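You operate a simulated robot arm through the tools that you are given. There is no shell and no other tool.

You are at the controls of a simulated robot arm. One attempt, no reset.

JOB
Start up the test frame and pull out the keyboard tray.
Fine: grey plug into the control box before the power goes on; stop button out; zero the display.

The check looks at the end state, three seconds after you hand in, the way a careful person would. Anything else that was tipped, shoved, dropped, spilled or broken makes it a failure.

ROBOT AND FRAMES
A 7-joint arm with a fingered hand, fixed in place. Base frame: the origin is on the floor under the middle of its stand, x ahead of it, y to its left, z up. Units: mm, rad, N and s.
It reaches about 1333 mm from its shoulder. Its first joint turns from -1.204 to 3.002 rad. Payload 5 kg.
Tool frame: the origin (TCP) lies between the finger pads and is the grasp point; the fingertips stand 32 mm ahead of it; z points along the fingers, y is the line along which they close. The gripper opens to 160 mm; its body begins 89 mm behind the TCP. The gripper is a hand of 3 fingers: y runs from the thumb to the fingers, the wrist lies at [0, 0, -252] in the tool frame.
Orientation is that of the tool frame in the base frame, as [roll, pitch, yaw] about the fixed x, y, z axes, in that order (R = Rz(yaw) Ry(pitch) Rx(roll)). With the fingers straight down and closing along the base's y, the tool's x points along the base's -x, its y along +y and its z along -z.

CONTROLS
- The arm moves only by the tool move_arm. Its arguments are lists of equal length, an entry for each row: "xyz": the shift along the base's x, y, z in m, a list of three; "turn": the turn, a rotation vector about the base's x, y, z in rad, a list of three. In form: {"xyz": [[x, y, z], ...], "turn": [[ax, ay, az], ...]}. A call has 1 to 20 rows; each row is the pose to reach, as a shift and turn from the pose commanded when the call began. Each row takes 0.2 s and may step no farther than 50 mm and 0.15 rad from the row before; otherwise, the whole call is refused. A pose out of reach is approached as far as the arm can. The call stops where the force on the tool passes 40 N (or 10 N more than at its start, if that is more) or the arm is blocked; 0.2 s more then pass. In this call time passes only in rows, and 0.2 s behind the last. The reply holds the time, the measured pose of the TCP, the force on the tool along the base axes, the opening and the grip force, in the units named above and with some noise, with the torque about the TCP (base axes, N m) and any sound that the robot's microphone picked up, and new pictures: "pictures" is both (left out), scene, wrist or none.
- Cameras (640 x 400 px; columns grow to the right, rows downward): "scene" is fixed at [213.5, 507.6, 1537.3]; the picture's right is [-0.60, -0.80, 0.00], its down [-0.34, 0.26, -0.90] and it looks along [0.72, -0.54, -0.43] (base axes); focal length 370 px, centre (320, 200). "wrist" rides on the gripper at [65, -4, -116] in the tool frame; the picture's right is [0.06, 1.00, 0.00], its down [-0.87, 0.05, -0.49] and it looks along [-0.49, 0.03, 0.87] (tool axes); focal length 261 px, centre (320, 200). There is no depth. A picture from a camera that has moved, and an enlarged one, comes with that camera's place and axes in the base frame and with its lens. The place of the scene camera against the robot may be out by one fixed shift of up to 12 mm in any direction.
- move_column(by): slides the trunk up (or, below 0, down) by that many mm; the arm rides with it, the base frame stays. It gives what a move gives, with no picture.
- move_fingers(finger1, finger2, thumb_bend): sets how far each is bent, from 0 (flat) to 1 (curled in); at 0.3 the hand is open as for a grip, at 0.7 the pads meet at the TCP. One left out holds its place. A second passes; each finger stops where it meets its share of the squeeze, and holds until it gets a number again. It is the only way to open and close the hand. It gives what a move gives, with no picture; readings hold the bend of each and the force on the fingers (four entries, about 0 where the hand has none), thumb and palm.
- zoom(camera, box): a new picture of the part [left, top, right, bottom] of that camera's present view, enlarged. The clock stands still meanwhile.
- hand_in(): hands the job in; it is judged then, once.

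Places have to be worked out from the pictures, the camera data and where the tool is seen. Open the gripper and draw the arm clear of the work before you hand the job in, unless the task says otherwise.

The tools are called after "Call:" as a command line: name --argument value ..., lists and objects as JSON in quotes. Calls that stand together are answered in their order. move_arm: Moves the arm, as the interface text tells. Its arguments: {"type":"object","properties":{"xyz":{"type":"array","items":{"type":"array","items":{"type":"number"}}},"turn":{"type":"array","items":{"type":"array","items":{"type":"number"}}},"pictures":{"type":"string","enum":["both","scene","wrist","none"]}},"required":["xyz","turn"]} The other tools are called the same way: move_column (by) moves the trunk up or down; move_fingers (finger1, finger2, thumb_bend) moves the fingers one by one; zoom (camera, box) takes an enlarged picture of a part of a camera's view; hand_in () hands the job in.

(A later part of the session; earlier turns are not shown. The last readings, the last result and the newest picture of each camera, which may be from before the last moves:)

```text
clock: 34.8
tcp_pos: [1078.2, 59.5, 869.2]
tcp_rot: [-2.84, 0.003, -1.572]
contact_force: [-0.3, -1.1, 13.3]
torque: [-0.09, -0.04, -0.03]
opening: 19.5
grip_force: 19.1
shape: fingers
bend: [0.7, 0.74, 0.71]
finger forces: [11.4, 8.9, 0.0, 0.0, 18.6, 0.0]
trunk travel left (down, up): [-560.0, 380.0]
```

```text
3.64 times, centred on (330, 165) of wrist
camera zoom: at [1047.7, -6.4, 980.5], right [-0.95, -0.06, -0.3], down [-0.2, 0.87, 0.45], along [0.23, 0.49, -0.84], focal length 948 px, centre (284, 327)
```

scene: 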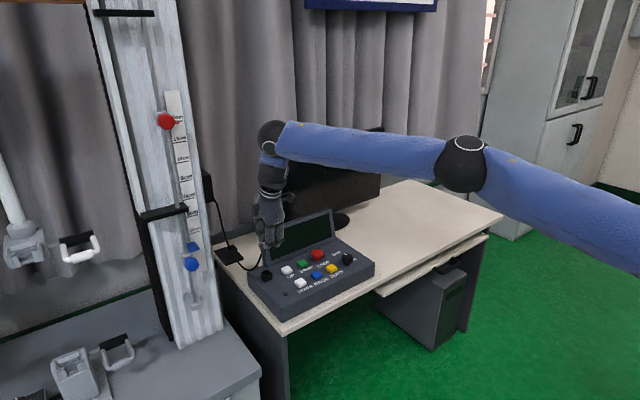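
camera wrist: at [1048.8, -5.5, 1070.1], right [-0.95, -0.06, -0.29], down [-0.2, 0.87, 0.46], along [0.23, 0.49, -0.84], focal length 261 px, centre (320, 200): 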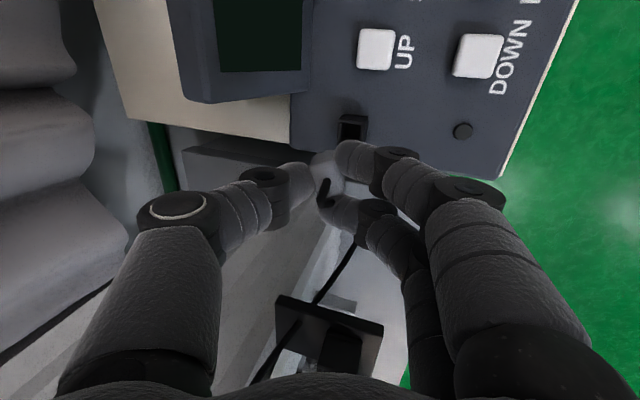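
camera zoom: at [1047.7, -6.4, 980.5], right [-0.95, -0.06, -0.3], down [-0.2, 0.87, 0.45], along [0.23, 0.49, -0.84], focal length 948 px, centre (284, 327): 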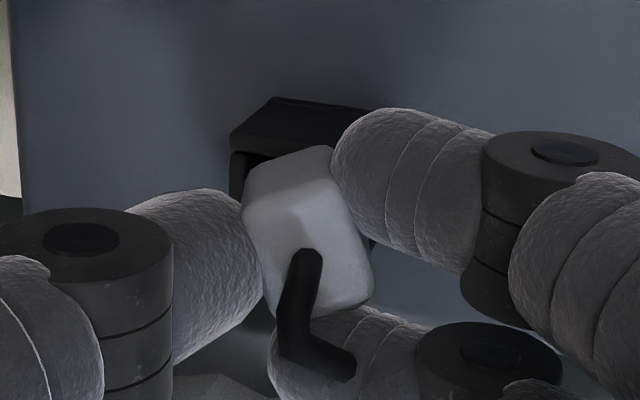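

Vertical contact of 13 N: the plug is seated on the socket. I open the hand gently in steps and check.

Call:
move_fingers --finger1 0.66 --finger2 0.66 --thumb_bend 0.67

Call:
zoom --camera "wrist" --box '[280, 110, 380, 220]'

Call:
zoom --camera "scene" --box '[250, 240, 290, 285]'

```text
clock: 35.8
tcp_pos: [1079.3, 59.7, 866.6]
tcp_rot: [-2.842, 0.001, -1.57]
contact_force: [0.1, -0.3, 1.0]
torque: [-0.01, 0.0, 0.02]
opening: 24.4
grip_force: 0.4
shape: fingers
bend: [0.66, 0.66, 0.67]
finger forces: [0.2, 0.0, 0.0, 0.0, 0.2, 0.0]
trunk travel left (down, up): [-560.0, 380.0]
```

```text
3.64 times, centred on (330, 165) of wrist
camera zoom: at [1048.6, -6.3, 978.1], right [-0.95, -0.06, -0.29], down [-0.2, 0.87, 0.45], along [0.23, 0.49, -0.84], focal length 948 px, centre (284, 327)
```

zoom: 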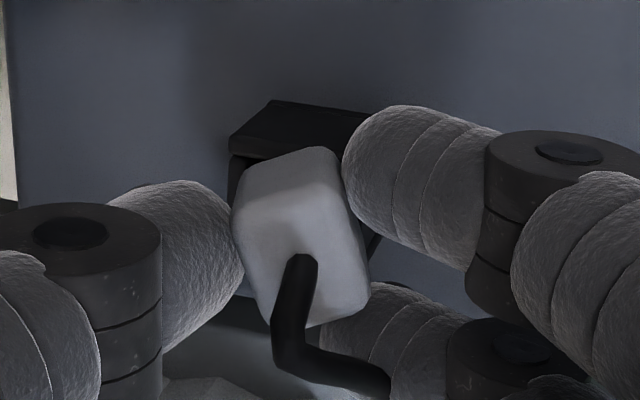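

```text
8.89 times, centred on (270, 262) of scene
camera zoom: at [213.5, 507.6, 1537.3], right [-0.6, -0.8, 0.0], down [-0.34, 0.26, -0.9], along [0.72, -0.54, -0.43], focal length 3284 px, centre (764, -356)
```

zoom: 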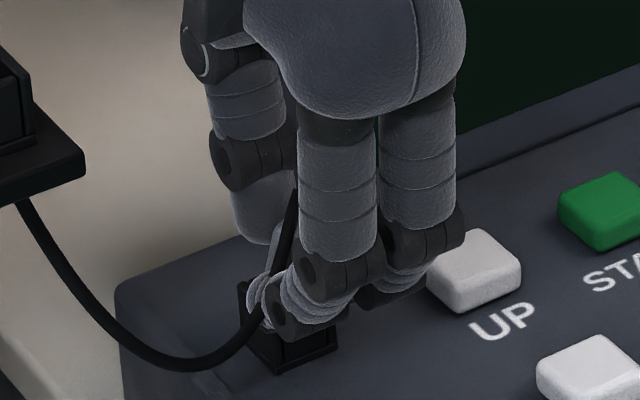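

Grip forces are near zero and the plug stays in place. I open to 0.6 and look.

Call:
move_fingers --finger1 0.6 --finger2 0.6 --thumb_bend 0.6

Call:
zoom --camera "wrist" --box '[250, 90, 410, 230]'

Call:
zoom --camera "scene" --box '[250, 240, 290, 285]'

```text
clock: 36.8
tcp_pos: [1079.5, 58.0, 867.5]
tcp_rot: [-2.84, 0.0, -1.569]
contact_force: [0.2, -0.1, -0.6]
torque: [0.01, 0.0, 0.0]
opening: 46.5
grip_force: 0.2
shape: fingers
bend: [0.6, 0.6, 0.6]
finger forces: [0.0, 0.1, 0.1, 0.0, 0.1, 0.0]
trunk travel left (down, up): [-560.0, 380.0]
```

```text
2.86 times, centred on (330, 160) of wrist
camera zoom: at [1048.6, -6.3, 978.3], right [-0.95, -0.06, -0.29], down [-0.2, 0.87, 0.45], along [0.23, 0.49, -0.84], focal length 745 px, centre (291, 314)
```

zoom: 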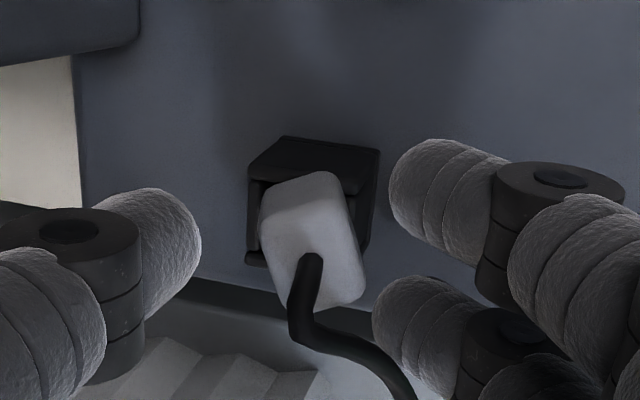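

```text
8.89 times, centred on (270, 262) of scene
camera zoom: at [213.5, 507.6, 1537.3], right [-0.6, -0.8, 0.0], down [-0.34, 0.26, -0.9], along [0.72, -0.54, -0.43], focal length 3284 px, centre (764, -356)
```

zoom: 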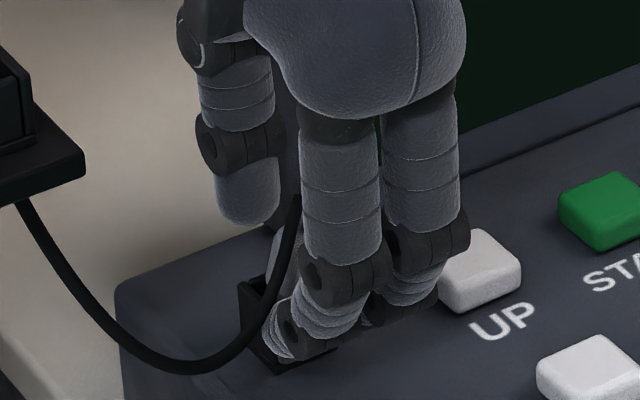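

The plug stands in the socket, rotated a bit about its own axis. I back the hand up and away along the finger direction, then inspect.

Call:
move_arm --xyz '[[-0.006, 0, 0.02], [-0.013, 0, 0.045], [-0.022, 0, 0.08], [-0.033, 0, 0.115], [-0.045, 0, 0.15]]' --turn '[[0, 0, 0], [0, 0, 0], [0, 0, 0], [0, 0, 0], [0, 0, 0]]' --pictures "both"

Call:
zoom --camera "scene" --box '[245, 230, 305, 285]'

Call:
zoom --camera "wrist" --box '[270, 60, 430, 180]'

```text
clock: 38.0
tcp_pos: [1032.5, 58.0, 1018.2]
tcp_rot: [-2.841, 0.002, -1.571]
contact_force: [-0.4, 0.9, 0.2]
torque: [-0.02, 0.01, 0.01]
opening: 47.1
grip_force: 0.1
shape: fingers
bend: [0.6, 0.6, 0.6]
finger forces: [0.0, 0.0, 0.1, 0.0, 0.0, 0.1]
trunk travel left (down, up): [-560.0, 380.0]
camera wrist: at [1002.2, -7.3, 1128.9], right [-0.95, -0.06, -0.29], down [-0.2, 0.87, 0.45], along [0.23, 0.49, -0.84], focal length 261 px, centre (320, 200)
```

scene: 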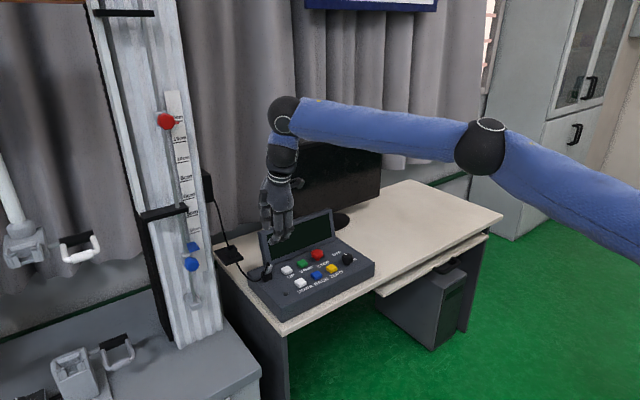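
wrist: 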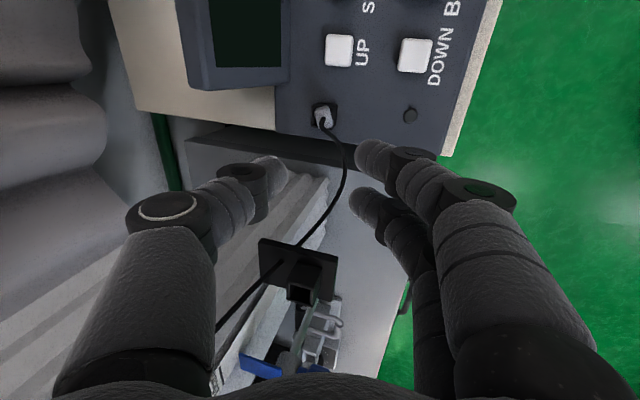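

```text
7.27 times, centred on (275, 258) of scene
camera zoom: at [213.5, 507.6, 1537.3], right [-0.6, -0.8, 0.0], down [-0.34, 0.26, -0.9], along [0.72, -0.54, -0.43], focal length 2687 px, centre (647, -218)
```

zoom: 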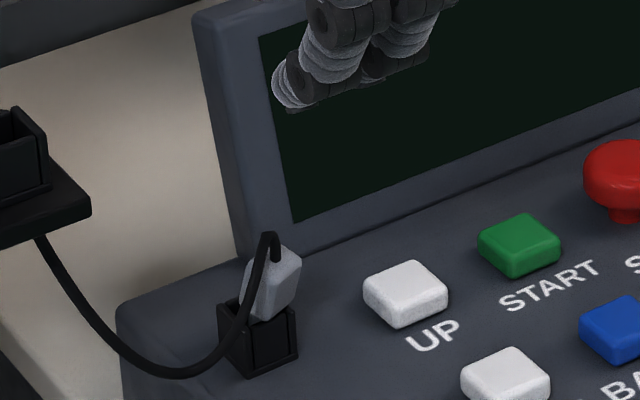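

```text
3.33 times, centred on (350, 120) of wrist
camera zoom: at [1002.2, -7.3, 1128.9], right [-0.95, -0.06, -0.29], down [-0.2, 0.87, 0.45], along [0.23, 0.49, -0.84], focal length 869 px, centre (220, 467)
```

zoom: 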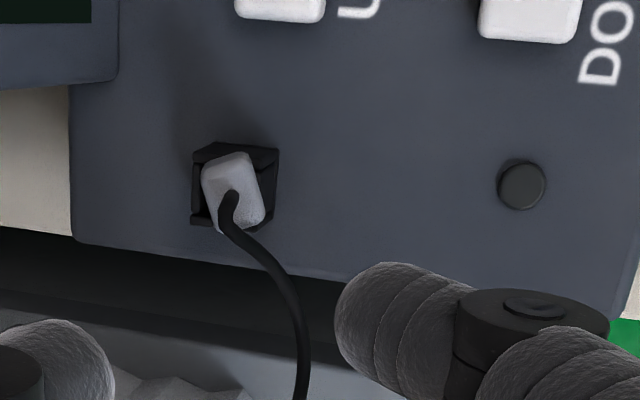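

The plug is in the socket but leans slightly. I zoom in tightly to judge whether it is seated.

Call:
zoom --camera "scene" --box '[255, 245, 285, 270]'

Call:
zoom --camera "wrist" --box '[300, 90, 360, 140]'

```text
16.00 times, centred on (270, 258) of scene
camera zoom: at [213.5, 507.6, 1537.3], right [-0.6, -0.8, 0.0], down [-0.34, 0.26, -0.9], along [0.72, -0.54, -0.43], focal length 5912 px, centre (1120, -720)
```

zoom: 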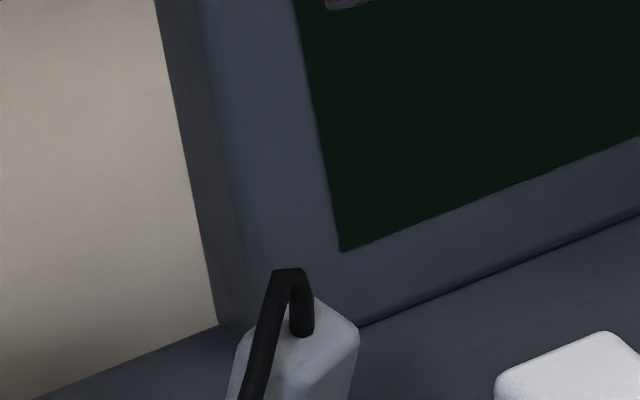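

```text
8.00 times, centred on (330, 115) of wrist
camera zoom: at [1002.2, -7.3, 1128.9], right [-0.95, -0.06, -0.29], down [-0.2, 0.87, 0.45], along [0.23, 0.49, -0.84], focal length 2085 px, centre (240, 880)
```

zoom: 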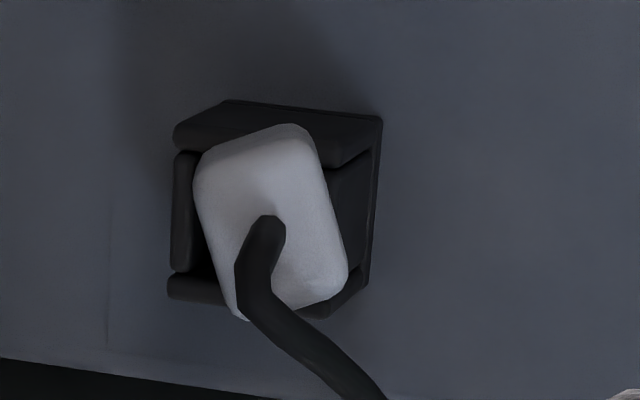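

Call:
zoom --camera "scene" --box '[255, 258, 285, 283]'

Call:
zoom --camera "scene" --box '[215, 240, 250, 270]'

```text
16.00 times, centred on (270, 270) of scene
camera zoom: at [213.5, 507.6, 1537.3], right [-0.6, -0.8, 0.0], down [-0.34, 0.26, -0.9], along [0.72, -0.54, -0.43], focal length 5912 px, centre (1120, -928)
```

zoom: 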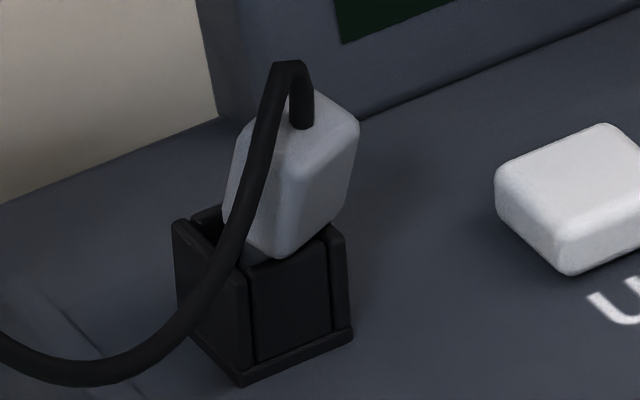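

```text
13.33 times, centred on (232, 255) of scene
camera zoom: at [213.5, 507.6, 1537.3], right [-0.6, -0.8, 0.0], down [-0.34, 0.26, -0.9], along [0.72, -0.54, -0.43], focal length 4927 px, centre (1487, -533)
```

zoom: 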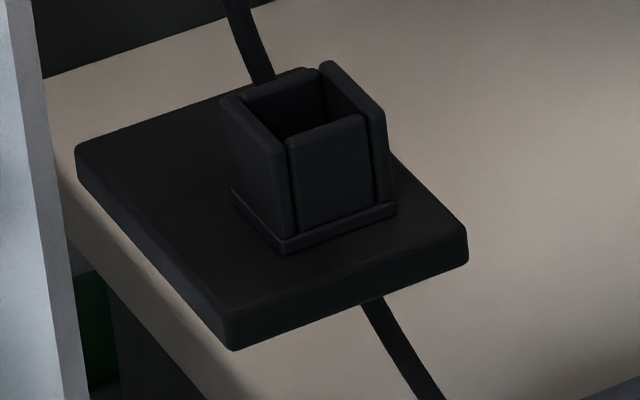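

The stem is fully down in the socket; the lean is just play in the loose socket, and the plug rests inside the walls. I now turn the hand back and move to where the wrist camera can see the stop button, knob and ZERO key from the front.

Call:
move_arm --xyz '[[-0.01, -0.01, 0.01], [-0.02, -0.03, 0.01], [-0.03, -0.05, 0.01], [-0.04, -0.07, 0.01], [-0.05, -0.09, 0.01], [-0.06, -0.11, 0.01], [-0.07, -0.13, 0.01], [-0.08, -0.15, 0.01], [-0.09, -0.17, 0.01], [-0.1, -0.185, 0.01], [-0.105, -0.195, 0.01]]' --turn '[[0.0422, 0, -0.1365], [0.0844, 0, -0.273], [0.1266, 0, -0.4094], [0.1688, 0, -0.5458], [0.211, 0, -0.6824], [0.2533, 0, -0.8188], [0.2954, 0, -0.9553], [0.3377, 0, -1.0918], [0.38, 0, -1.2282], [0.422, 0, -1.3647], [0.4642, 0, -1.5006]]' --pictures "both"

Call:
zoom --camera "wrist" --box '[200, 80, 440, 260]'

```text
clock: 40.4
tcp_pos: [930.0, -137.2, 1026.4]
tcp_rot: [3.139, 0.301, 3.138]
contact_force: [0.4, 0.6, 0.4]
torque: [0.01, -0.02, -0.04]
opening: 46.8
grip_force: 0.0
shape: fingers
bend: [0.6, 0.6, 0.6]
finger forces: [0.1, 0.1, 0.0, 0.0, 0.0, 0.0]
trunk travel left (down, up): [-560.0, 380.0]
camera wrist: at [833.5, -140.1, 1117.7], right [-0.06, 1.0, -0.02], down [0.68, 0.05, 0.73], along [0.73, 0.03, -0.69], focal length 261 px, centre (320, 200)
```

scene: 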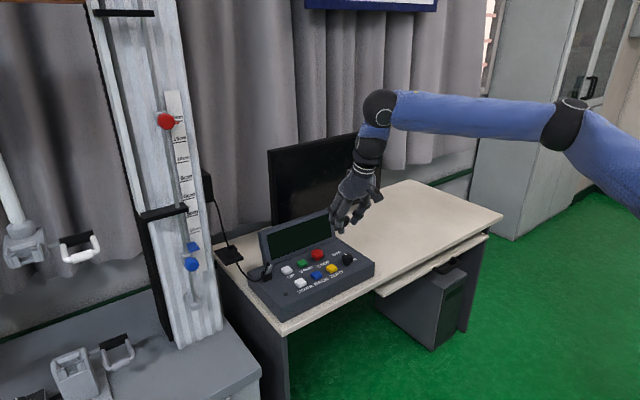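
wrist: 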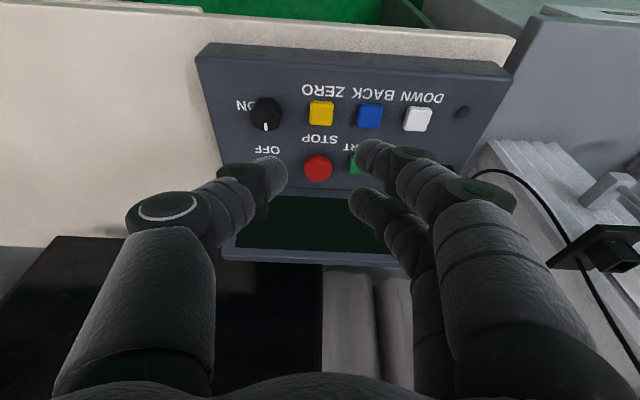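

```text
2.22 times, centred on (320, 170) of wrist
camera zoom: at [833.5, -140.1, 1117.7], right [-0.06, 1.0, -0.02], down [0.68, 0.05, 0.73], along [0.73, 0.03, -0.69], focal length 579 px, centre (320, 267)
```

zoom: 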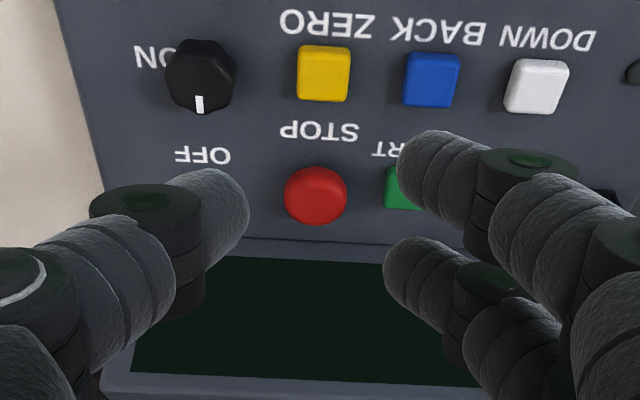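

Call:
zoom --camera "scene" --box '[285, 240, 365, 290]'

Call:
zoom --camera "scene" --box '[300, 240, 336, 265]'

Call:
zoom --camera "wrist" --box '[230, 80, 360, 180]'

```text
8.00 times, centred on (325, 265) of scene
camera zoom: at [213.5, 507.6, 1537.3], right [-0.6, -0.8, 0.0], down [-0.34, 0.26, -0.9], along [0.72, -0.54, -0.43], focal length 2956 px, centre (280, -320)
```

zoom: 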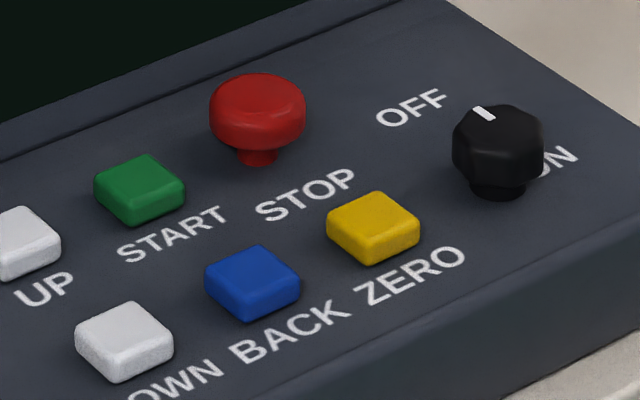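

```text
16.00 times, centred on (318, 252) of scene
camera zoom: at [213.5, 507.6, 1537.3], right [-0.6, -0.8, 0.0], down [-0.34, 0.26, -0.9], along [0.72, -0.54, -0.43], focal length 5912 px, centre (352, -640)
```

zoom: 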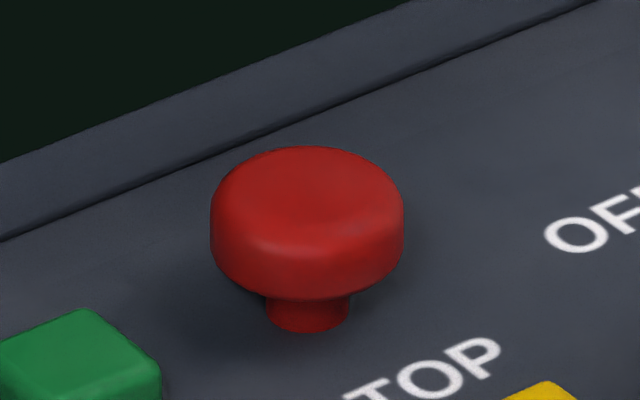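

```text
4.00 times, centred on (295, 130) of wrist
camera zoom: at [833.5, -140.1, 1117.7], right [-0.06, 1.0, -0.02], down [0.68, 0.05, 0.73], along [0.73, 0.03, -0.69], focal length 1043 px, centre (420, 480)
```

zoom: 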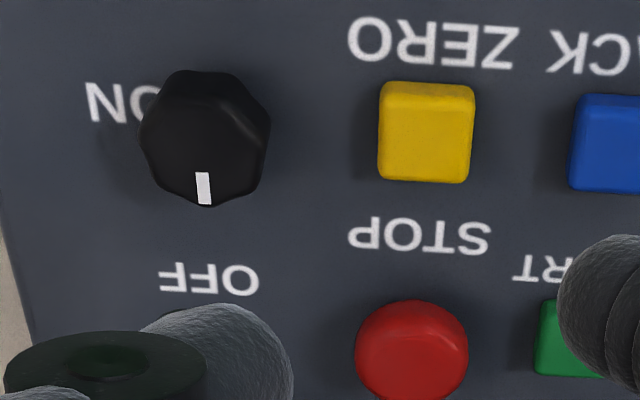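

The stop head is a mushroom at about [1078, -134, 822] with ~8 mm of stem showing; the knob is at [997, -202, 821] with pointer at OFF, and ZERO is at [999, -134, 810]. I will turn the power knob first (plug is in), so I move above the knob, straighten the hand, spin it +90° and open wider.

Call:
move_arm --xyz '[[0.02, -0.02, -0.02], [0.04, -0.045, -0.04], [0.06, -0.065, -0.05]]' --turn '[[0, 0.07, 0], [0, 0.14, 0], [0, 0.2, 0]]' --pictures "none"

Call:
move_arm --xyz '[[0, 0, 0], [0, 0, 0], [0, 0, 0], [0, 0, 0], [0, 0, 0], [0, 0, 0], [0, 0, 0], [0, 0, 0], [0, 0, 0], [0, 0, 0], [0, 0, 0]]' --turn '[[-0.0143, 0, 0.1421], [-0.0285, 0, 0.2842], [-0.0428, 0, 0.4264], [-0.057, 0, 0.5685], [-0.0713, 0, 0.7106], [-0.0855, 0, 0.8527], [-0.0998, 0, 0.9949], [-0.114, 0, 1.137], [-0.1283, 0, 1.2791], [-0.1425, 0, 1.4212], [-0.1568, 0, 1.5629]]' --pictures "none"

Call:
move_fingers --finger1 0.53 --finger2 0.53 --thumb_bend 0.53

Call:
zoom --camera "wrist" --box '[0, 0, 640, 400]'

Call:
zoom --camera "scene" --box '[240, 150, 440, 290]'

```text
clock: 41.2
tcp_pos: [990.6, -201.3, 976.6]
tcp_rot: [3.141, 0.099, 3.139]
contact_force: [-0.3, -0.1, -0.6]
torque: [0.02, 0.03, 0.01]
opening: 47.1
grip_force: 0.2
shape: fingers
bend: [0.6, 0.6, 0.6]
finger forces: [0.0, 0.1, 0.0, 0.1, 0.0, 0.0]
trunk travel left (down, up): [-560.0, 380.0]
```

```text
clock: 43.6
tcp_pos: [988.9, -201.1, 977.4]
tcp_rot: [-3.043, 0.0, -1.57]
contact_force: [0.0, 0.6, -0.1]
torque: [-0.02, -0.02, -0.02]
opening: 47.0
grip_force: 0.0
shape: fingers
bend: [0.6, 0.6, 0.6]
finger forces: [0.0, 0.1, 0.0, 0.0, 0.0, 0.0]
trunk travel left (down, up): [-560.0, 380.0]
```

```text
clock: 44.6
tcp_pos: [989.3, -201.8, 976.6]
tcp_rot: [-3.042, 0.001, -1.571]
contact_force: [0.2, 0.6, 0.6]
torque: [-0.01, -0.02, 0.0]
opening: 74.5
grip_force: 0.1
shape: fingers
bend: [0.53, 0.53, 0.53]
finger forces: [0.0, 0.0, 0.0, 0.0, 0.0, 0.0]
trunk travel left (down, up): [-560.0, 380.0]
```

```text
1.00 times, centred on (320, 200) of wrist (not enlarged: the box is as wide or as high as the picture)
camera zoom: at [981.9, -266.6, 1091.8], right [-0.99, -0.06, -0.1], down [-0.1, 0.87, 0.48], along [0.06, 0.49, -0.87], focal length 261 px, centre (320, 200)
```

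zoom: 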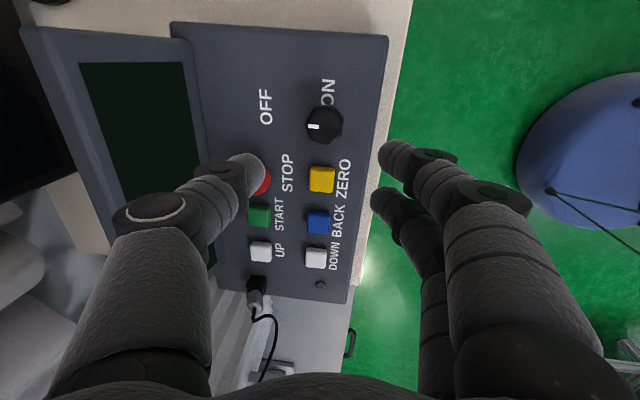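

```text
2.86 times, centred on (340, 220) of scene
camera zoom: at [213.5, 507.6, 1537.3], right [-0.6, -0.8, 0.0], down [-0.34, 0.26, -0.9], along [0.72, -0.54, -0.43], focal length 1056 px, centre (263, 143)
```

zoom: 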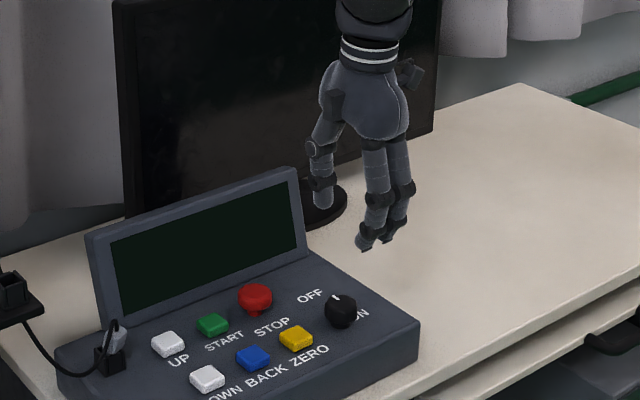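

Call:
zoom --camera "wrist" --box '[250, 70, 390, 200]'

```text
3.08 times, centred on (320, 135) of wrist
camera zoom: at [981.9, -266.6, 1091.8], right [-0.99, -0.06, -0.1], down [-0.1, 0.87, 0.48], along [0.06, 0.49, -0.87], focal length 802 px, centre (320, 400)
```

zoom: 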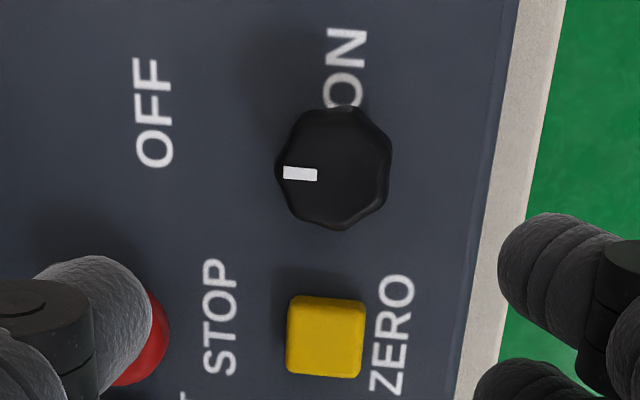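

The knob centre is at about [1001, -203]. I lower the open hand around it, stopping with the tips about 15 mm above the final height to check.

Call:
move_arm --xyz '[[0.002, -0.0005, -0.03], [0.004, -0.001, -0.06], [0.006, -0.0015, -0.09], [0.007, -0.0015, -0.106]]' --turn '[[0, 0, 0], [0, 0, 0], [0, 0, 0], [0, 0, 0]]' --pictures "none"

Call:
zoom --camera "wrist" --box '[200, 70, 440, 250]'

Call:
zoom --camera "scene" --box '[300, 200, 400, 290]'

```text
clock: 45.6
tcp_pos: [996.3, -201.6, 871.8]
tcp_rot: [-3.043, 0.0, -1.574]
contact_force: [0.3, 0.5, -0.9]
torque: [-0.01, 0.02, 0.02]
opening: 74.2
grip_force: 0.1
shape: fingers
bend: [0.53, 0.53, 0.53]
finger forces: [0.0, 0.0, 0.0, 0.0, 0.0, 0.0]
trunk travel left (down, up): [-560.0, 380.0]
```

```text
2.22 times, centred on (320, 160) of wrist
camera zoom: at [987.5, -267.3, 986.3], right [-0.99, -0.06, -0.1], down [-0.1, 0.87, 0.48], along [0.06, 0.49, -0.87], focal length 579 px, centre (320, 289)
```

zoom: 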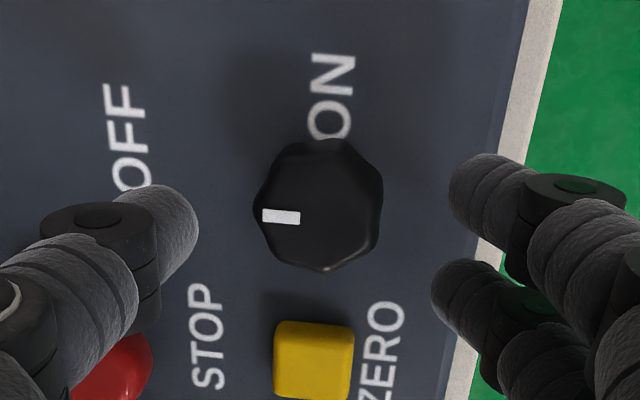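

```text
4.44 times, centred on (350, 245) of scene
camera zoom: at [213.5, 507.6, 1537.3], right [-0.6, -0.8, 0.0], down [-0.34, 0.26, -0.9], along [0.72, -0.54, -0.43], focal length 1642 px, centre (187, 0)
```

zoom: 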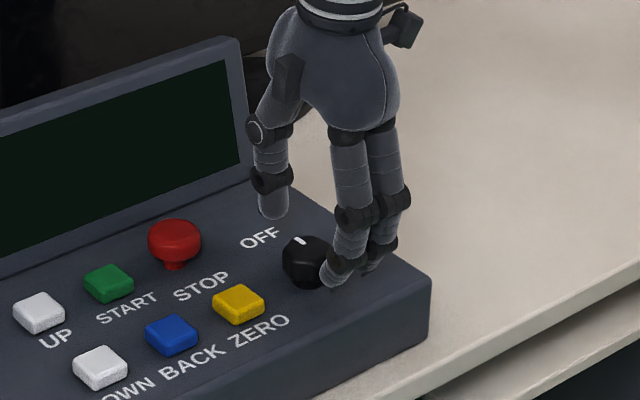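

The knob is centred between thumb and fingers. I lower another 14 mm.

Call:
move_arm --xyz '[[0.0005, -0.001, -0.005], [0.001, -0.001, -0.01], [0.0013, -0.001, -0.014]]' --turn '[[0, 0, 0], [0, 0, 0], [0, 0, 0]]' --pictures "none"

Call:
zoom --camera "wrist" --box '[200, 90, 440, 270]'

Call:
zoom --camera "scene" --box '[320, 220, 380, 280]'

```text
clock: 46.4
tcp_pos: [996.4, -204.2, 856.9]
tcp_rot: [-3.041, -0.001, -1.57]
contact_force: [0.9, 0.5, -0.2]
torque: [0.0, 0.01, 0.06]
opening: 74.2
grip_force: 0.1
shape: fingers
bend: [0.53, 0.53, 0.53]
finger forces: [0.0, 0.1, 0.0, 0.0, 0.1, 0.0]
trunk travel left (down, up): [-560.0, 380.0]
```

```text
2.22 times, centred on (320, 180) of wrist
camera zoom: at [989.4, -268.6, 972.1], right [-0.99, -0.06, -0.1], down [-0.1, 0.87, 0.48], along [0.06, 0.49, -0.87], focal length 579 px, centre (320, 244)
```

zoom: 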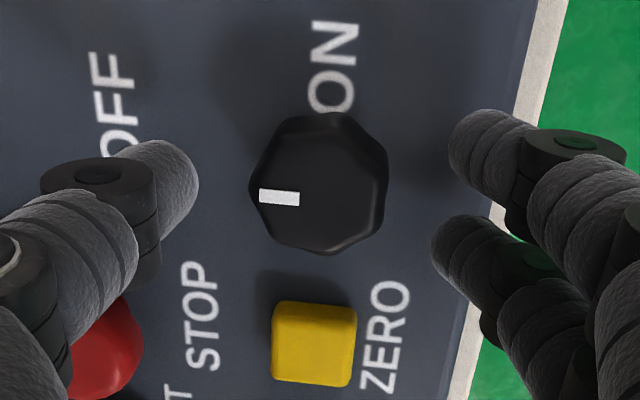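

```text
6.67 times, centred on (350, 250) of scene
camera zoom: at [213.5, 507.6, 1537.3], right [-0.6, -0.8, 0.0], down [-0.34, 0.26, -0.9], along [0.72, -0.54, -0.43], focal length 2463 px, centre (120, -133)
```

zoom: 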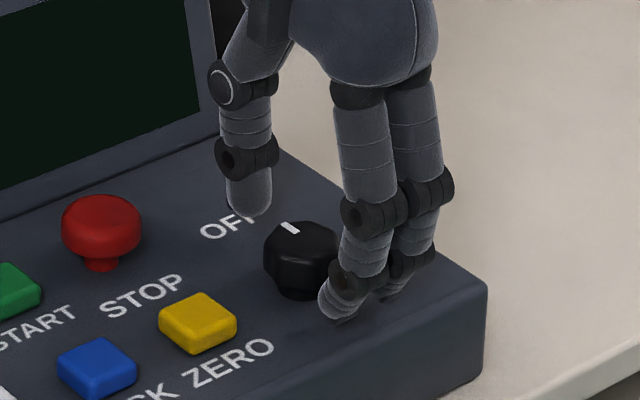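

Tips are a few mm above the panel around the knob. I close on it.

Call:
move_fingers --finger1 0.7 --finger2 0.7 --thumb_bend 0.7

Call:
zoom --camera "wrist" --box '[200, 90, 440, 270]'

Call:
zoom --camera "scene" --box '[320, 220, 380, 280]'

```text
clock: 47.4
tcp_pos: [998.0, -203.9, 856.8]
tcp_rot: [-3.041, -0.001, -1.57]
contact_force: [3.0, -1.6, 1.6]
torque: [-0.04, -0.14, -0.01]
opening: 32.7
grip_force: 10.4
shape: fingers
bend: [0.65, 0.64, 0.66]
finger forces: [4.4, 5.2, 0.0, 0.0, 11.3, 0.0]
trunk travel left (down, up): [-560.0, 380.0]
```

```text
2.22 times, centred on (320, 180) of wrist
camera zoom: at [989.4, -268.6, 972.6], right [-0.99, -0.06, -0.1], down [-0.1, 0.87, 0.48], along [0.06, 0.49, -0.87], focal length 579 px, centre (320, 244)
```

zoom: 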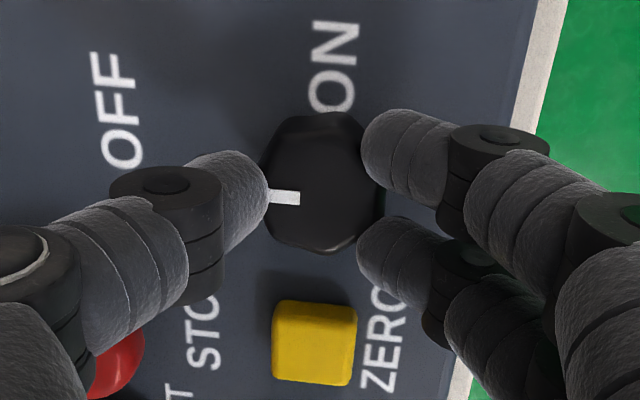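

```text
6.67 times, centred on (350, 250) of scene
camera zoom: at [213.5, 507.6, 1537.3], right [-0.6, -0.8, 0.0], down [-0.34, 0.26, -0.9], along [0.72, -0.54, -0.43], focal length 2463 px, centre (120, -133)
```

zoom: 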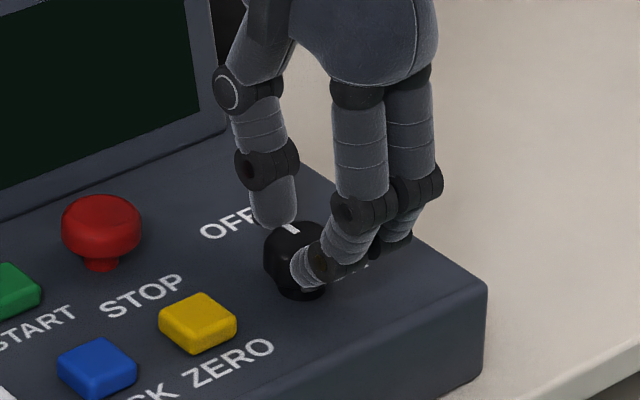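

The knob is gripped (4.4/5.2/11.3 N). I start turning clockwise as seen from above and check that the pointer follows.

Call:
move_arm --xyz '[[0, 0, 0], [0, 0, 0], [0, 0, 0]]' --turn '[[0.0143, 0, -0.1421], [0.0285, 0, -0.2842], [0.0428, 0, -0.4264]]' --pictures "none"

Call:
zoom --camera "wrist" --box '[200, 90, 440, 270]'

Call:
zoom --camera "scene" --box '[320, 220, 380, 280]'

```text
clock: 48.2
tcp_pos: [996.2, -203.1, 858.0]
tcp_rot: [-3.052, 0.041, -2.001]
contact_force: [-0.6, -0.7, 0.7]
torque: [-0.1, -0.05, 0.04]
opening: 32.4
grip_force: 11.7
shape: fingers
bend: [0.65, 0.64, 0.66]
finger forces: [6.5, 5.8, 0.1, 0.0, 10.9, 0.1]
trunk travel left (down, up): [-560.0, 380.0]
```

```text
2.22 times, centred on (320, 180) of wrist
camera zoom: at [961.9, -264.3, 969.8], right [-0.93, 0.36, -0.09], down [0.26, 0.81, 0.52], along [0.26, 0.46, -0.85], focal length 579 px, centre (320, 244)
```

zoom: 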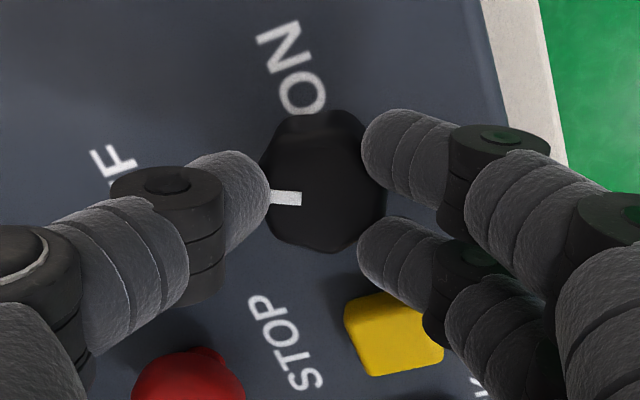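

```text
6.67 times, centred on (350, 250) of scene
camera zoom: at [213.5, 507.6, 1537.3], right [-0.6, -0.8, 0.0], down [-0.34, 0.26, -0.9], along [0.72, -0.54, -0.43], focal length 2463 px, centre (120, -133)
```

zoom: 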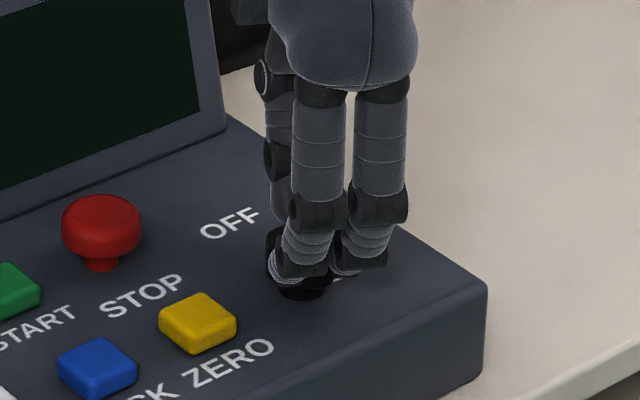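

The pointer follows the thumb. I continue the turn in stages, watching clearance to the ZERO key.

Call:
move_arm --xyz '[[0, 0, 0], [0, 0, 0], [0, 0, 0], [0, 0, 0]]' --turn '[[0.0143, 0, -0.1421], [0.0285, 0, -0.2842], [0.0428, 0, -0.4264], [0.057, 0, -0.5685]]' --pictures "none"

Call:
zoom --camera "wrist" --box '[200, 90, 440, 270]'

Call:
zoom --camera "scene" --box '[260, 190, 380, 290]'

```text
clock: 49.2
tcp_pos: [996.8, -204.1, 857.6]
tcp_rot: [-3.088, 0.085, -2.571]
contact_force: [-7.2, -0.2, 2.1]
torque: [-0.08, 0.21, 0.03]
opening: 32.7
grip_force: 12.9
shape: fingers
bend: [0.65, 0.64, 0.67]
finger forces: [9.2, 6.0, 0.0, 0.0, 10.2, 0.1]
trunk travel left (down, up): [-560.0, 380.0]
```

```text
2.22 times, centred on (320, 180) of wrist
camera zoom: at [933.2, -242.4, 967.0], right [-0.59, 0.81, -0.06], down [0.65, 0.51, 0.56], along [0.48, 0.29, -0.83], focal length 579 px, centre (320, 244)
```

zoom: 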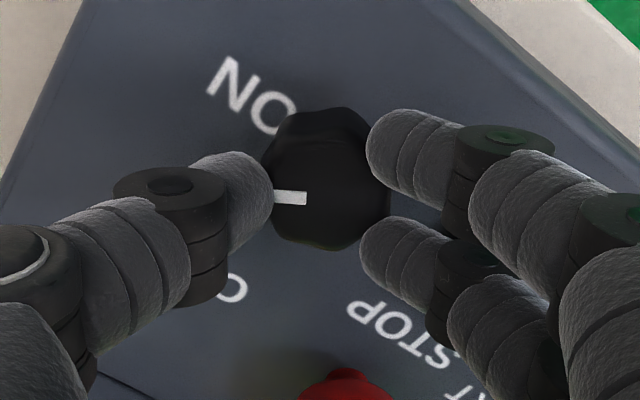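

```text
4.00 times, centred on (320, 240) of scene
camera zoom: at [213.5, 507.6, 1537.3], right [-0.6, -0.8, 0.0], down [-0.34, 0.26, -0.9], along [0.72, -0.54, -0.43], focal length 1478 px, centre (320, 40)
```

zoom: 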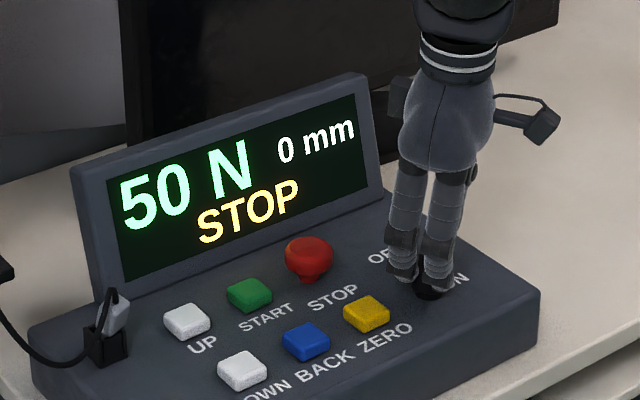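

Power is on: the display shows "50 N, 0 mm, STOP" — so the stop button is latched in, and the reading needs zeroing. I finish the turn to the ON mark while easing the sideways force by 2 mm.

Call:
move_arm --xyz '[[-0.001, 0, 0], [-0.002, 0, 0], [-0.002, 0, 0], [-0.002, 0, 0]]' --turn '[[0.0143, 0, -0.1421], [0.0285, 0, -0.2842], [0.0428, 0, -0.4264], [0.0555, 0, -0.553]]' --pictures "none"

Call:
zoom --camera "wrist" --box '[200, 90, 440, 270]'

Call:
zoom --camera "scene" --box '[260, 190, 380, 290]'

```text
clock: 50.2
tcp_pos: [995.4, -204.6, 857.5]
tcp_rot: [3.141, 0.101, -3.13]
contact_force: [0.9, -1.4, 5.4]
torque: [-0.16, -0.07, 0.0]
opening: 32.3
grip_force: 12.2
shape: fingers
bend: [0.65, 0.64, 0.67]
finger forces: [5.1, 5.3, 0.0, 0.0, 14.1, 0.0]
trunk travel left (down, up): [-560.0, 380.0]
```

```text
2.22 times, centred on (320, 180) of wrist
camera zoom: at [919.3, -208.5, 966.1], right [-0.07, 1.0, -0.01], down [0.81, 0.06, 0.58], along [0.58, 0.04, -0.82], focal length 579 px, centre (320, 244)
```

zoom: 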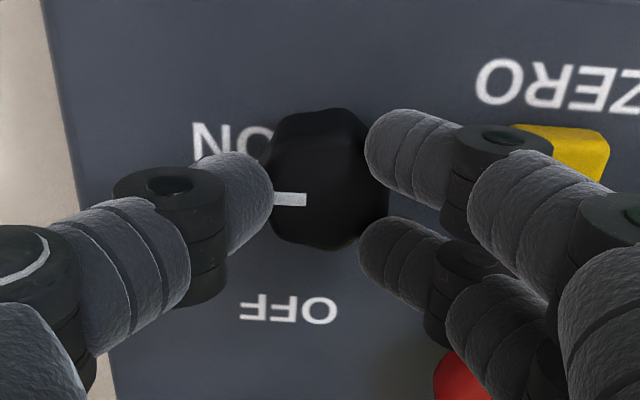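

```text
4.00 times, centred on (320, 240) of scene
camera zoom: at [213.5, 507.6, 1537.3], right [-0.6, -0.8, 0.0], down [-0.34, 0.26, -0.9], along [0.72, -0.54, -0.43], focal length 1478 px, centre (320, 40)
```

zoom: 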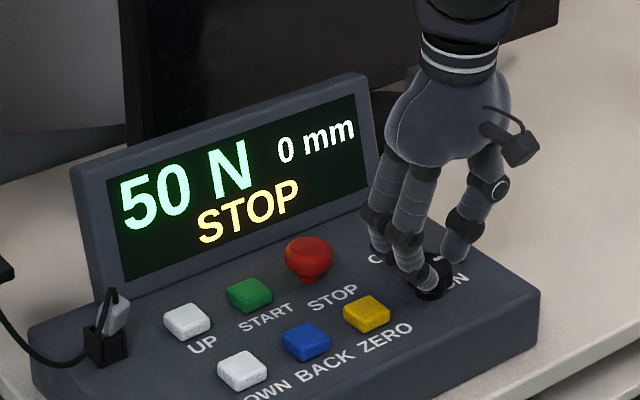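

The pointer now stands at ON. I release with only a small finger opening (ZERO is close by) and lift straight up.

Call:
move_fingers --finger1 0.61 --finger2 0.61 --thumb_bend 0.58

Call:
move_arm --xyz '[[0, 0, 0.01], [-0.002, 0, 0.025], [-0.004, 0, 0.05], [-0.007, 0, 0.08]]' --turn '[[0, 0, 0], [0, 0, 0], [0, 0, 0], [0, 0, 0]]' --pictures "both"

Call:
zoom --camera "scene" --box '[240, 190, 400, 310]'

```text
clock: 51.2
tcp_pos: [996.0, -203.8, 856.6]
tcp_rot: [-3.141, 0.099, -3.127]
contact_force: [-0.1, 0.1, 1.7]
torque: [-0.03, 0.01, 0.04]
opening: 50.8
grip_force: 0.1
shape: fingers
bend: [0.61, 0.61, 0.57]
finger forces: [0.1, 0.0, 0.0, 0.0, 0.0, 0.0]
trunk travel left (down, up): [-560.0, 380.0]
```

```text
clock: 52.2
tcp_pos: [988.2, -204.6, 938.2]
tcp_rot: [3.141, 0.101, -3.127]
contact_force: [0.1, 0.0, -0.3]
torque: [-0.03, -0.05, -0.01]
opening: 50.6
grip_force: 0.1
shape: fingers
bend: [0.61, 0.61, 0.57]
finger forces: [0.0, 0.1, 0.1, 0.0, 0.1, 0.0]
trunk travel left (down, up): [-560.0, 380.0]
camera wrist: at [911.2, -209.6, 1046.9], right [-0.08, 1.0, -0.01], down [0.81, 0.07, 0.58], along [0.57, 0.04, -0.82], focal length 261 px, centre (320, 200)
```

scene: 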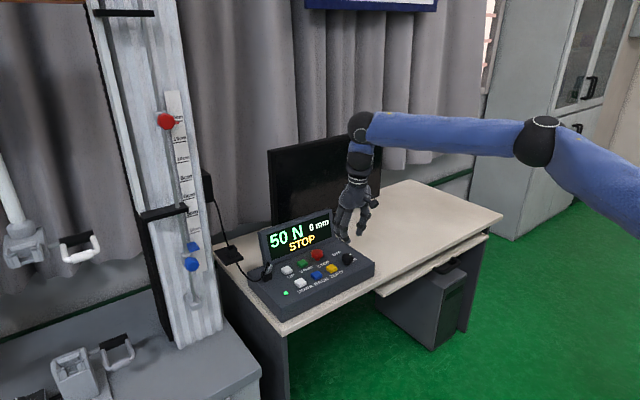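
wrist: 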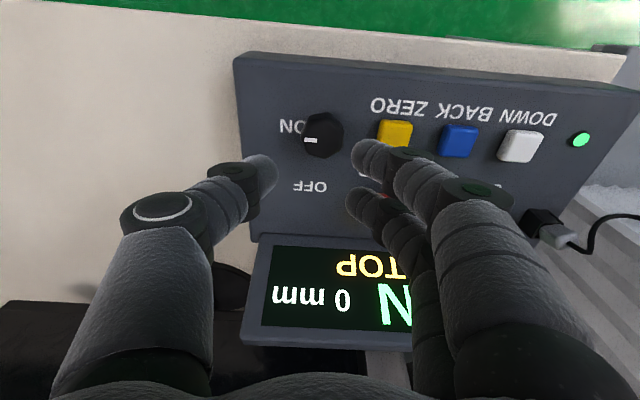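

```text
3.33 times, centred on (320, 250) of scene
camera zoom: at [213.5, 507.6, 1537.3], right [-0.6, -0.8, 0.0], down [-0.34, 0.26, -0.9], along [0.72, -0.54, -0.43], focal length 1232 px, centre (320, 33)
```

zoom: 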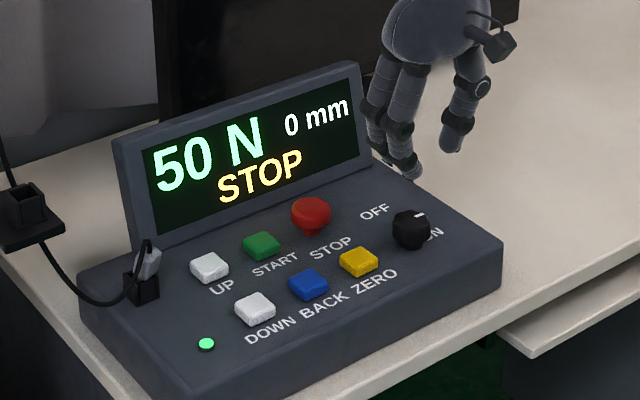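

Power is on (green LED, display lit) and the knob points to ON. Next is the stop button at [1078, -134, 822]: I move above it, lean 0.29 rad, spin the hand +90° so nothing comes near START or ZERO, and open the fingers.

Call:
move_arm --xyz '[[0.02, 0.024, 0.01], [0.04, 0.048, 0.02], [0.057, 0.07, 0.02]]' --turn '[[0, -0.07, 0], [0, -0.14, 0], [0, -0.19, 0]]' --pictures "none"

Call:
move_arm --xyz '[[0, 0, 0], [0, 0, 0], [0, 0, 0], [0, 0, 0], [0, 0, 0], [0, 0, 0], [0, 0, 0], [0, 0, 0], [0, 0, 0], [0, 0, 0], [0, 0, 0]]' --turn '[[-0.0406, 0, 0.1361], [-0.0812, 0, 0.2722], [-0.1218, 0, 0.4083], [-0.1624, 0, 0.5444], [-0.203, 0, 0.6805], [-0.2436, 0, 0.8166], [-0.2842, 0, 0.9527], [-0.3248, 0, 1.0888], [-0.3654, 0, 1.2249], [-0.406, 0, 1.361], [-0.4466, 0, 1.4971]]' --pictures "none"

Call:
move_fingers --finger1 0.53 --finger2 0.53 --thumb_bend 0.53

Call:
zoom --camera "wrist" --box '[160, 40, 480, 240]'

Call:
zoom --camera "scene" --box '[240, 170, 400, 290]'

```text
clock: 53.0
tcp_pos: [1045.2, -134.1, 958.0]
tcp_rot: [-3.137, 0.293, -3.127]
contact_force: [1.1, 0.7, 0.0]
torque: [0.0, -0.01, 0.03]
opening: 50.9
grip_force: 0.2
shape: fingers
bend: [0.61, 0.61, 0.57]
finger forces: [0.0, 0.0, 0.0, 0.0, 0.0, 0.0]
trunk travel left (down, up): [-560.0, 380.0]
```

```text
clock: 55.4
tcp_pos: [1045.4, -133.8, 957.0]
tcp_rot: [-2.853, -0.002, -1.561]
contact_force: [-0.1, -0.5, -0.4]
torque: [0.01, 0.01, 0.01]
opening: 50.9
grip_force: 0.0
shape: fingers
bend: [0.61, 0.61, 0.57]
finger forces: [0.1, 0.0, 0.0, 0.0, 0.0, 0.0]
trunk travel left (down, up): [-560.0, 380.0]
```

```text
clock: 56.4
tcp_pos: [1045.6, -133.6, 957.5]
tcp_rot: [-2.853, 0.0, -1.565]
contact_force: [0.4, 0.7, 0.0]
torque: [0.0, 0.02, -0.01]
opening: 74.4
grip_force: 0.1
shape: fingers
bend: [0.53, 0.53, 0.53]
finger forces: [0.1, 0.1, 0.0, 0.0, 0.1, 0.0]
trunk travel left (down, up): [-560.0, 380.0]
```

```text
2.00 times, centred on (320, 140) of wrist
camera zoom: at [1016.5, -199.1, 1068.8], right [-0.96, -0.07, -0.28], down [-0.2, 0.87, 0.46], along [0.22, 0.49, -0.84], focal length 521 px, centre (320, 320)
```

zoom: 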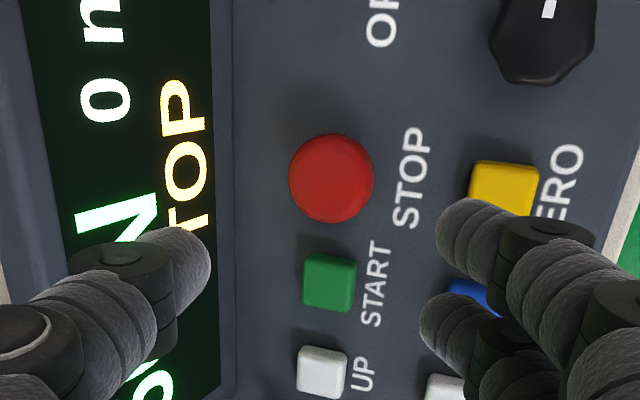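

```text
3.33 times, centred on (320, 230) of scene
camera zoom: at [213.5, 507.6, 1537.3], right [-0.6, -0.8, 0.0], down [-0.34, 0.26, -0.9], along [0.72, -0.54, -0.43], focal length 1232 px, centre (320, 100)
```

zoom: 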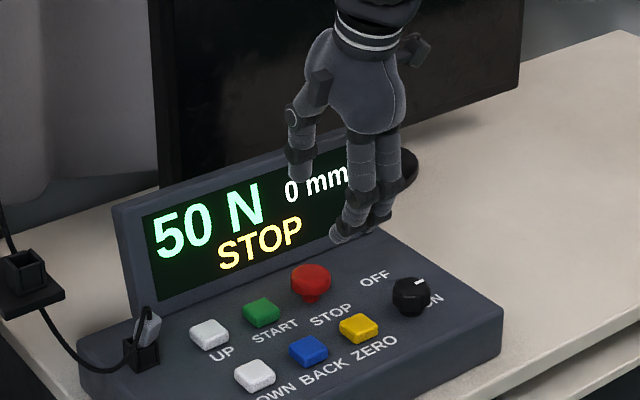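

The stop head is at about [1080, -136, 825]. I lower the open hand around it in stages, without touching it from above.

Call:
move_arm --xyz '[[0.006, -0.001, -0.025], [0.012, -0.002, -0.05], [0.017, -0.002, -0.075], [0.02, -0.002, -0.086]]' --turn '[[0, 0, 0], [0, 0, 0], [0, 0, 0], [0, 0, 0]]' --pictures "none"

Call:
zoom --camera "wrist" --box '[200, 70, 440, 250]'

Call:
zoom --camera "scene" --box '[280, 210, 360, 280]'

```text
clock: 57.4
tcp_pos: [1066.5, -136.6, 870.8]
tcp_rot: [-2.851, -0.003, -1.566]
contact_force: [1.1, 0.1, 0.0]
torque: [-0.03, 0.0, 0.02]
opening: 74.4
grip_force: 0.0
shape: fingers
bend: [0.53, 0.53, 0.53]
finger forces: [0.1, 0.0, 0.0, 0.0, 0.1, 0.1]
trunk travel left (down, up): [-560.0, 380.0]
```

```text
2.22 times, centred on (320, 160) of wrist
camera zoom: at [1036.9, -201.3, 982.3], right [-0.96, -0.07, -0.28], down [-0.2, 0.87, 0.45], along [0.22, 0.49, -0.84], focal length 579 px, centre (320, 289)
```

zoom: 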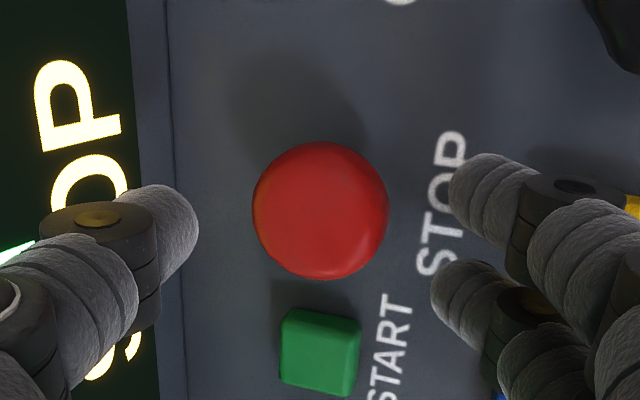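

```text
5.71 times, centred on (320, 245) of scene
camera zoom: at [213.5, 507.6, 1537.3], right [-0.6, -0.8, 0.0], down [-0.34, 0.26, -0.9], along [0.72, -0.54, -0.43], focal length 2112 px, centre (320, -57)
```

zoom: 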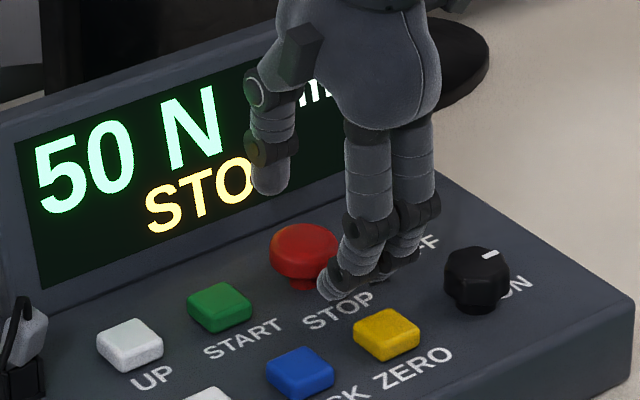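

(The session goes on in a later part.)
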